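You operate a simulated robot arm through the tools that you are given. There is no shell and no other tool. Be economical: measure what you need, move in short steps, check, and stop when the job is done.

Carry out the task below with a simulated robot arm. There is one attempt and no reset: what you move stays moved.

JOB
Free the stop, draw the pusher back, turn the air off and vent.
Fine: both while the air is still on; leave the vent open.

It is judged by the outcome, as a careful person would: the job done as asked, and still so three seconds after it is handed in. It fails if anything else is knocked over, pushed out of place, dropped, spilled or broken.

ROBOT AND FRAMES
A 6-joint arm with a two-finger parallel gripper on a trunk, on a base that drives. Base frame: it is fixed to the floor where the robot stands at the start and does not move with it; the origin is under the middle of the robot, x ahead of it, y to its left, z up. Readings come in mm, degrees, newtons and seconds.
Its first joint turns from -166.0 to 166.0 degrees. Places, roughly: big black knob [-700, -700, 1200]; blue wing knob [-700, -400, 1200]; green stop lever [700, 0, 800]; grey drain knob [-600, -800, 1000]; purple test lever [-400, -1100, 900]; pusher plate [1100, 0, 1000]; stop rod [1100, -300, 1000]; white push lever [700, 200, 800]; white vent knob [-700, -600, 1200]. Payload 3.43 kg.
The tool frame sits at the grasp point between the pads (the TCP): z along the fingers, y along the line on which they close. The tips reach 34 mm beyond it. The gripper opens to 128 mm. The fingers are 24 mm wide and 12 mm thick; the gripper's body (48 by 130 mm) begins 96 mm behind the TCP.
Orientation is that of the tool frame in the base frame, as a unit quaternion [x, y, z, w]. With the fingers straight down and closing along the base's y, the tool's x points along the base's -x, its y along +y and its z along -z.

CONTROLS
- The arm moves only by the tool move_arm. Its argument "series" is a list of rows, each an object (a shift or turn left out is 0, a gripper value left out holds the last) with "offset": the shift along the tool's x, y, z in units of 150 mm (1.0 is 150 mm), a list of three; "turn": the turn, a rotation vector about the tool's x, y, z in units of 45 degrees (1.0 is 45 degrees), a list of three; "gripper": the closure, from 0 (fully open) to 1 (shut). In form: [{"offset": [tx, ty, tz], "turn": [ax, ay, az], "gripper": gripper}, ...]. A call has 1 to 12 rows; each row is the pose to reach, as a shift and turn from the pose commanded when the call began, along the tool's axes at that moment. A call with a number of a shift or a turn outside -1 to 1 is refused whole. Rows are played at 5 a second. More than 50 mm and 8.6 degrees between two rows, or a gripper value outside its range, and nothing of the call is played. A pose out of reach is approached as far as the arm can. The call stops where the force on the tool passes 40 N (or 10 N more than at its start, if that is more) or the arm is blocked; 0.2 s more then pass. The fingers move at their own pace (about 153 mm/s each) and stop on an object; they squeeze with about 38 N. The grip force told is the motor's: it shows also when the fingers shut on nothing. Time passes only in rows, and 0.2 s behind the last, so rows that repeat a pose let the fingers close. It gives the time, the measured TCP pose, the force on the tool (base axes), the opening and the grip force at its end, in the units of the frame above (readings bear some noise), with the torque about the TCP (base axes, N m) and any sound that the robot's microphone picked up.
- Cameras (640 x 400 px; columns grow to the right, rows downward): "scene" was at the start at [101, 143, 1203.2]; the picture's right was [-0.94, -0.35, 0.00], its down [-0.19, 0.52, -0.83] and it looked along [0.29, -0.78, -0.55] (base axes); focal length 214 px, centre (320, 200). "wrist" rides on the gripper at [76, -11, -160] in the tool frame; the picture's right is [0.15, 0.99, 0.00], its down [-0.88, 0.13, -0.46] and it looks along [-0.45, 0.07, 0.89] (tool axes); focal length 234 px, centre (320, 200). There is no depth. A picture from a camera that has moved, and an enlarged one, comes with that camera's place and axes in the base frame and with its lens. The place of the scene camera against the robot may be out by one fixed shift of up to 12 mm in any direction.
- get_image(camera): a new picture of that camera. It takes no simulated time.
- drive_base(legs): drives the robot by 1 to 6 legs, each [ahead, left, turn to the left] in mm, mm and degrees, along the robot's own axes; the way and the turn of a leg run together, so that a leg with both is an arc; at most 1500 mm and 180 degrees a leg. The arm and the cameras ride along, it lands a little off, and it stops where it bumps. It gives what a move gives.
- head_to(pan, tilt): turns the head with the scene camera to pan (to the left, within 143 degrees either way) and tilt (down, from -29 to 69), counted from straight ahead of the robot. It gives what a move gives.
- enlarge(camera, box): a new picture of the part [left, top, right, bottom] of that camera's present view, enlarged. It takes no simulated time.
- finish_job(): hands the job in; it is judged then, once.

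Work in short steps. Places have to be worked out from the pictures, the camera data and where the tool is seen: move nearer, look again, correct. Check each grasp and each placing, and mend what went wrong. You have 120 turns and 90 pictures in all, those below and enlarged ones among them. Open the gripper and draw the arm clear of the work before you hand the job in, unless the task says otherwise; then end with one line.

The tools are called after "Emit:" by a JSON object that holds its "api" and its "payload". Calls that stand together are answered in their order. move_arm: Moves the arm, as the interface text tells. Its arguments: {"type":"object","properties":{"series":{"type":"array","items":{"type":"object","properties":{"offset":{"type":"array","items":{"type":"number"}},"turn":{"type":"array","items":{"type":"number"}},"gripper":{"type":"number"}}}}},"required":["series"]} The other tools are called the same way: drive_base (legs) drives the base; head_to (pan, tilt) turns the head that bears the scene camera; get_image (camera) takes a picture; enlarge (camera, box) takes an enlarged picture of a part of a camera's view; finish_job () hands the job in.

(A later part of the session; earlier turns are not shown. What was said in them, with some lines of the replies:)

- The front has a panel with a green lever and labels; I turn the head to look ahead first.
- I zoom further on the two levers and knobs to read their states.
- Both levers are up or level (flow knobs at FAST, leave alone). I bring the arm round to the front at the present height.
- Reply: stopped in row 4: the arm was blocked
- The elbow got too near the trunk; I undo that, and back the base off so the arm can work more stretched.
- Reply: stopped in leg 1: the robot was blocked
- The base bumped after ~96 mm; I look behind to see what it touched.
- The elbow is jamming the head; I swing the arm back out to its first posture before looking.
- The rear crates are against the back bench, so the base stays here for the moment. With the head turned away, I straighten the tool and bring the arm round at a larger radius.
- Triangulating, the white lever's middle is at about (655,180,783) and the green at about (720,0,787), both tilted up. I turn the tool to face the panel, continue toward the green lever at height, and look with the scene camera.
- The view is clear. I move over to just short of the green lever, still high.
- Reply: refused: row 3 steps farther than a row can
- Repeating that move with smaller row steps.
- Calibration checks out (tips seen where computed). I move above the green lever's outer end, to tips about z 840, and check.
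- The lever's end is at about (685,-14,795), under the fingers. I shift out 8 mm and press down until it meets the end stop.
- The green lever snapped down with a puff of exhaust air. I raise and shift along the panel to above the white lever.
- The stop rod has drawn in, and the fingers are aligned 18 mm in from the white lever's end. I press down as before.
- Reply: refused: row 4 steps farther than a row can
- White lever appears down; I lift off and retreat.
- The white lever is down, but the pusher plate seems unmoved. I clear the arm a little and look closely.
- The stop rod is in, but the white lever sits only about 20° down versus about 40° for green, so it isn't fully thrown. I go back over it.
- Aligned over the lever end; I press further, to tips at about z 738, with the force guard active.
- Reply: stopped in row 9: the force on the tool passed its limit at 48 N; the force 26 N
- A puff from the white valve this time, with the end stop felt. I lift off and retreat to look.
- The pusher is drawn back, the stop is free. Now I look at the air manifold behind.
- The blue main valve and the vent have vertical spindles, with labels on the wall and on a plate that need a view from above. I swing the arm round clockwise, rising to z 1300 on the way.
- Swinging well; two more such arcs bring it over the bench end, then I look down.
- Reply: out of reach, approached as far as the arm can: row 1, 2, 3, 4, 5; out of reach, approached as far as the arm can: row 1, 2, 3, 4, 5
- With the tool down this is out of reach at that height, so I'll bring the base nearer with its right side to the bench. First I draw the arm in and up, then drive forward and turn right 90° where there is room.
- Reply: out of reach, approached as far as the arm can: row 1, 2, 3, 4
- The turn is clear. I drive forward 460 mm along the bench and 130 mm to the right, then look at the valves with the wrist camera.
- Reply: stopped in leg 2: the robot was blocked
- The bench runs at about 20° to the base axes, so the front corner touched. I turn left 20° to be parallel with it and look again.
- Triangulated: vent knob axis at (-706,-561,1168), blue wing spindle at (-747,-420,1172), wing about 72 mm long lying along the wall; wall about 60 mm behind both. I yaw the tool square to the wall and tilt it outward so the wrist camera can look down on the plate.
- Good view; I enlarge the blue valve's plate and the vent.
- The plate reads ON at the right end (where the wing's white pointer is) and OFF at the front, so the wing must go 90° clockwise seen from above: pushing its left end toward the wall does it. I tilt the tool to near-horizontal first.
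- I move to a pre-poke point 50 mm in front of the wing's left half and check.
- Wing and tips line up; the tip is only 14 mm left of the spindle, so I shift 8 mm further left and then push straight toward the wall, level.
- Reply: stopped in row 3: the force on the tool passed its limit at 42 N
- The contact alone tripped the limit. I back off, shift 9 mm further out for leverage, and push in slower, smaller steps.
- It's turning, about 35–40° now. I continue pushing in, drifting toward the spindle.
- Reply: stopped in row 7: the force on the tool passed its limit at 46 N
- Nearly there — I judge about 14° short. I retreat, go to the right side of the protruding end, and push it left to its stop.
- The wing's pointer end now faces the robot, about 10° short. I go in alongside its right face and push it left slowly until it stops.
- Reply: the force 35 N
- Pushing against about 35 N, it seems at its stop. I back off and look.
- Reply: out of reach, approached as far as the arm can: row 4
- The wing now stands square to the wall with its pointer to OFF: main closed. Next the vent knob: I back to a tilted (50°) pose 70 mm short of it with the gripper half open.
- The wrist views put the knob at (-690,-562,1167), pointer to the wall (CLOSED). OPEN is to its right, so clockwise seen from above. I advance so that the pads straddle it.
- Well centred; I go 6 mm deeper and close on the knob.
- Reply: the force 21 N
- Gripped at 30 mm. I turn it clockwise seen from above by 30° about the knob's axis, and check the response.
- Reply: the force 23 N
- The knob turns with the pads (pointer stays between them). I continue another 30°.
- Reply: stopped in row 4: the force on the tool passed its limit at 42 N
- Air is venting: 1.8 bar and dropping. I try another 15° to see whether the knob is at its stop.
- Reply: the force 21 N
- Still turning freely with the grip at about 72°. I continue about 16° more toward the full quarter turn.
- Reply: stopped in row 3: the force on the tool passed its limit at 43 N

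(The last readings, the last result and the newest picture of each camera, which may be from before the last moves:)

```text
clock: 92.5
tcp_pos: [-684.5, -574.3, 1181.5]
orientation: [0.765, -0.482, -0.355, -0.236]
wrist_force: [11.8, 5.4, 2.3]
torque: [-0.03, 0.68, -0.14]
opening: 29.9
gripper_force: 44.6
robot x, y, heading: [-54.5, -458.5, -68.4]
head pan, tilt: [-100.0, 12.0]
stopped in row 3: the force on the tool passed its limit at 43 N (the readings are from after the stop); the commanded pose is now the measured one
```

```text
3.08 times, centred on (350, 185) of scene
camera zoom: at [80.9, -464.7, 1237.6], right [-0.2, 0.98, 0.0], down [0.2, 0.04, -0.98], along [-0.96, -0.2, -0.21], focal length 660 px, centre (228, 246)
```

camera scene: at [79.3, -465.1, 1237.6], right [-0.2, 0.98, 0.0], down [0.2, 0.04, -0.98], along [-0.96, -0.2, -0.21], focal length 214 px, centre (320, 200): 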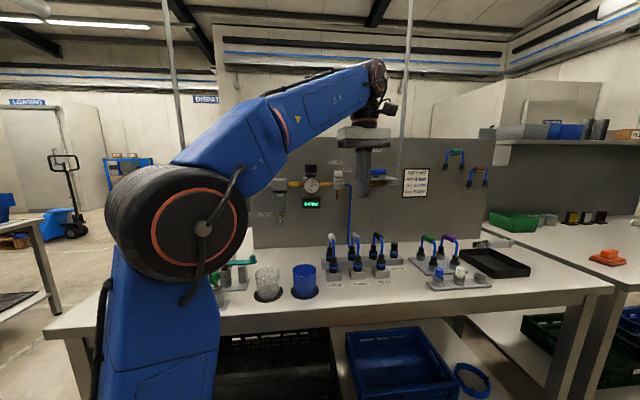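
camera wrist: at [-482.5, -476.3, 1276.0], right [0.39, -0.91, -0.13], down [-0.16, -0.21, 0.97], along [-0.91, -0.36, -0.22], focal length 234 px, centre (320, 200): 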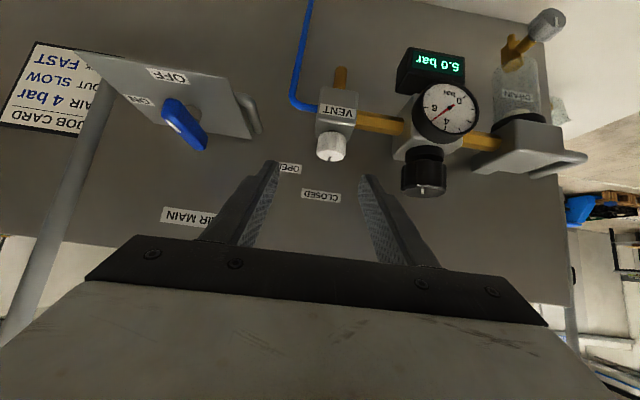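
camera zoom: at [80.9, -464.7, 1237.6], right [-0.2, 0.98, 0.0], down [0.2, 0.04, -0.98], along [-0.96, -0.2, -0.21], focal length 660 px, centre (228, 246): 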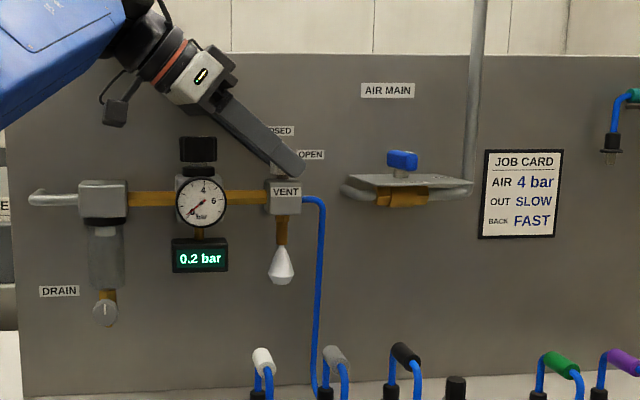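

0.2 bar and falling; knob is at about 82°, clearly open. I release with a modest opening and back out upward along the finger axis.

Emit:
{"api": "move_arm", "payload": {"series": [{"offset": [0, 0, 0], "gripper": 0.6}, {"offset": [0, 0, 0], "gripper": 0.6}, {"offset": [0, 0, 0], "gripper": 0.6}]}}

Emit:
{"api": "move_arm", "payload": {"series": [{"offset": [-0.02, 0, -0.1]}, {"offset": [-0.1, 0, -0.25]}, {"offset": [-0.2, 0, -0.45]}, {"offset": [-0.3, 0, -0.6]}]}}

Emit:
{"api": "enlarge", "payload": {"camera": "scene", "box": [250, 100, 450, 250]}}

Emit:
{"api": "get_image", "payload": {"camera": "wrist"}}

```text
clock: 93.3
tcp_pos: [-685.9, -576.1, 1180.0]
orientation: [0.766, -0.482, -0.354, -0.236]
wrist_force: [-0.8, 0.4, -0.7]
torque: [-0.02, 0.01, -0.03]
opening: 51.2
gripper_force: 0.0
robot x, y, heading: [-52.4, -460.8, -68.3]
head pan, tilt: [-100.0, 12.0]
```

```text
clock: 94.3
tcp_pos: [-669.2, -614.1, 1272.5]
orientation: [0.767, -0.481, -0.355, -0.235]
wrist_force: [0.6, 0.3, -0.2]
torque: [-0.03, 0.02, 0.01]
opening: 51.1
gripper_force: 0.1
robot x, y, heading: [-52.5, -457.1, -68.7]
head pan, tilt: [-100.0, 12.0]
```

```text
2.67 times, centred on (350, 175) of scene
camera zoom: at [80.2, -464.9, 1237.6], right [-0.2, 0.98, 0.0], down [0.2, 0.04, -0.98], along [-0.96, -0.2, -0.21], focal length 572 px, centre (240, 267)
```

zoom: 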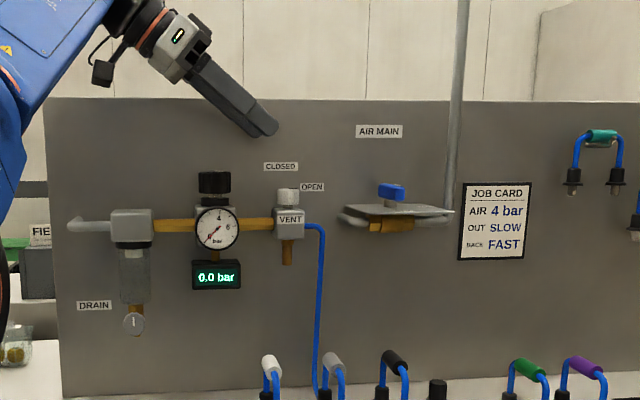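

```text
19 pictures are left
camera wrist: at [-587.5, -764.3, 1315.8], right [-0.85, -0.5, -0.13], down [-0.23, 0.13, 0.97], along [-0.47, 0.85, -0.22], focal length 234 px, centre (320, 200)
```

wrist: 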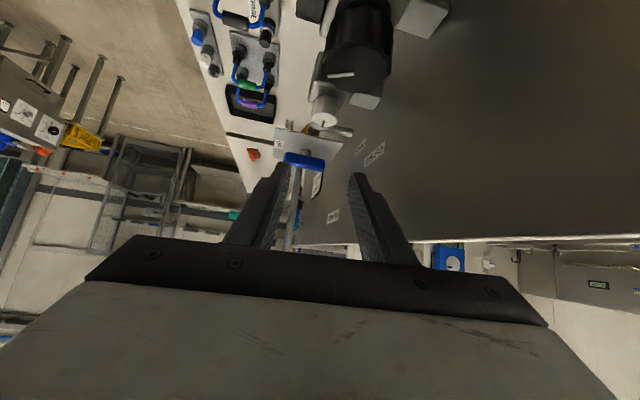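

0.0 bar, nothing else disturbed. I draw the arm clear of the wall, then check the front once more.

Emit:
{"api": "move_arm", "payload": {"series": [{"offset": [0, -0.3, 0]}, {"offset": [0, -0.6, 0]}, {"offset": [0, -0.9, 0], "gripper": 0}, {"offset": [0, -0.95, 0]}]}}

Emit:
{"api": "enlarge", "payload": {"camera": "scene", "box": [320, 155, 400, 205]}}

Emit:
{"api": "head_to", "payload": {"pan": 75, "tilt": 20}}

Emit:
{"api": "get_image", "payload": {"camera": "scene"}}

```text
clock: 95.3
tcp_pos: [-538.8, -552.2, 1274.9]
orientation: [0.766, -0.482, -0.355, -0.236]
wrist_force: [-0.5, -0.2, -0.9]
torque: [0.01, -0.03, -0.03]
opening: 128.1
gripper_force: 0.0
robot x, y, heading: [-54.8, -461.3, -68.3]
head pan, tilt: [-100.0, 12.0]
```

```text
8.00 times, centred on (360, 180) of scene
camera zoom: at [80.0, -465.0, 1237.6], right [-0.2, 0.98, 0.0], down [0.2, 0.04, -0.98], along [-0.96, -0.2, -0.21], focal length 1716 px, centre (0, 360)
```

zoom: 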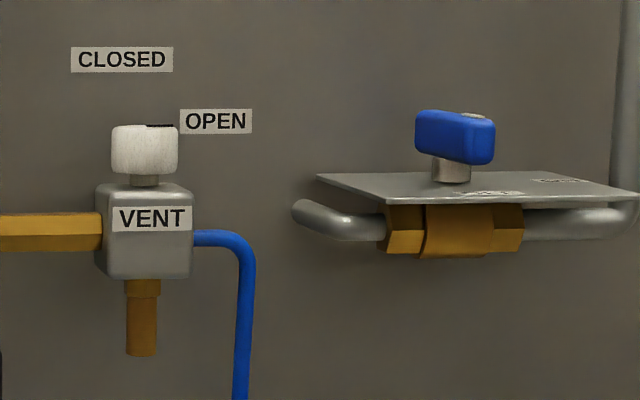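

```text
clock: 97.9
tcp_pos: [-540.1, -551.8, 1275.0]
orientation: [0.765, -0.482, -0.355, -0.236]
wrist_force: [-0.4, 1.1, -0.4]
torque: [-0.01, -0.02, -0.04]
opening: 127.8
gripper_force: 0.0
robot x, y, heading: [-54.1, -462.8, -68.4]
head pan, tilt: [75.0, 20.0]
```

```text
17 pictures are left
camera scene: at [264.0, -435.6, 1224.6], right [0.11, -0.99, 0.0], down [-0.34, -0.04, -0.94], along [0.93, 0.11, -0.34], focal length 214 px, centre (320, 200)
```

scene: 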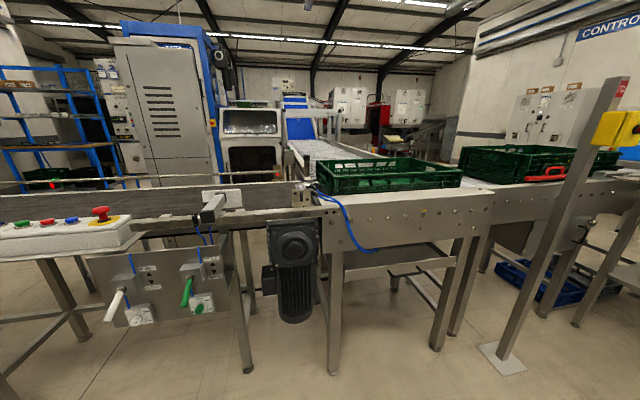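

Everything checks out: main valve at OFF, vent at OPEN with 0.0 bar, both levers down, pusher back and stop free. The gripper is open and the arm is clear, so I hand in.

Emit:
{"api": "finish_job", "payload": {}}

```text
The job is handed in.
```

The stop was freed and the pusher drawn back while the air was on. The main air valve is now OFF, and the vent is left open with the display at 0.0 bar.
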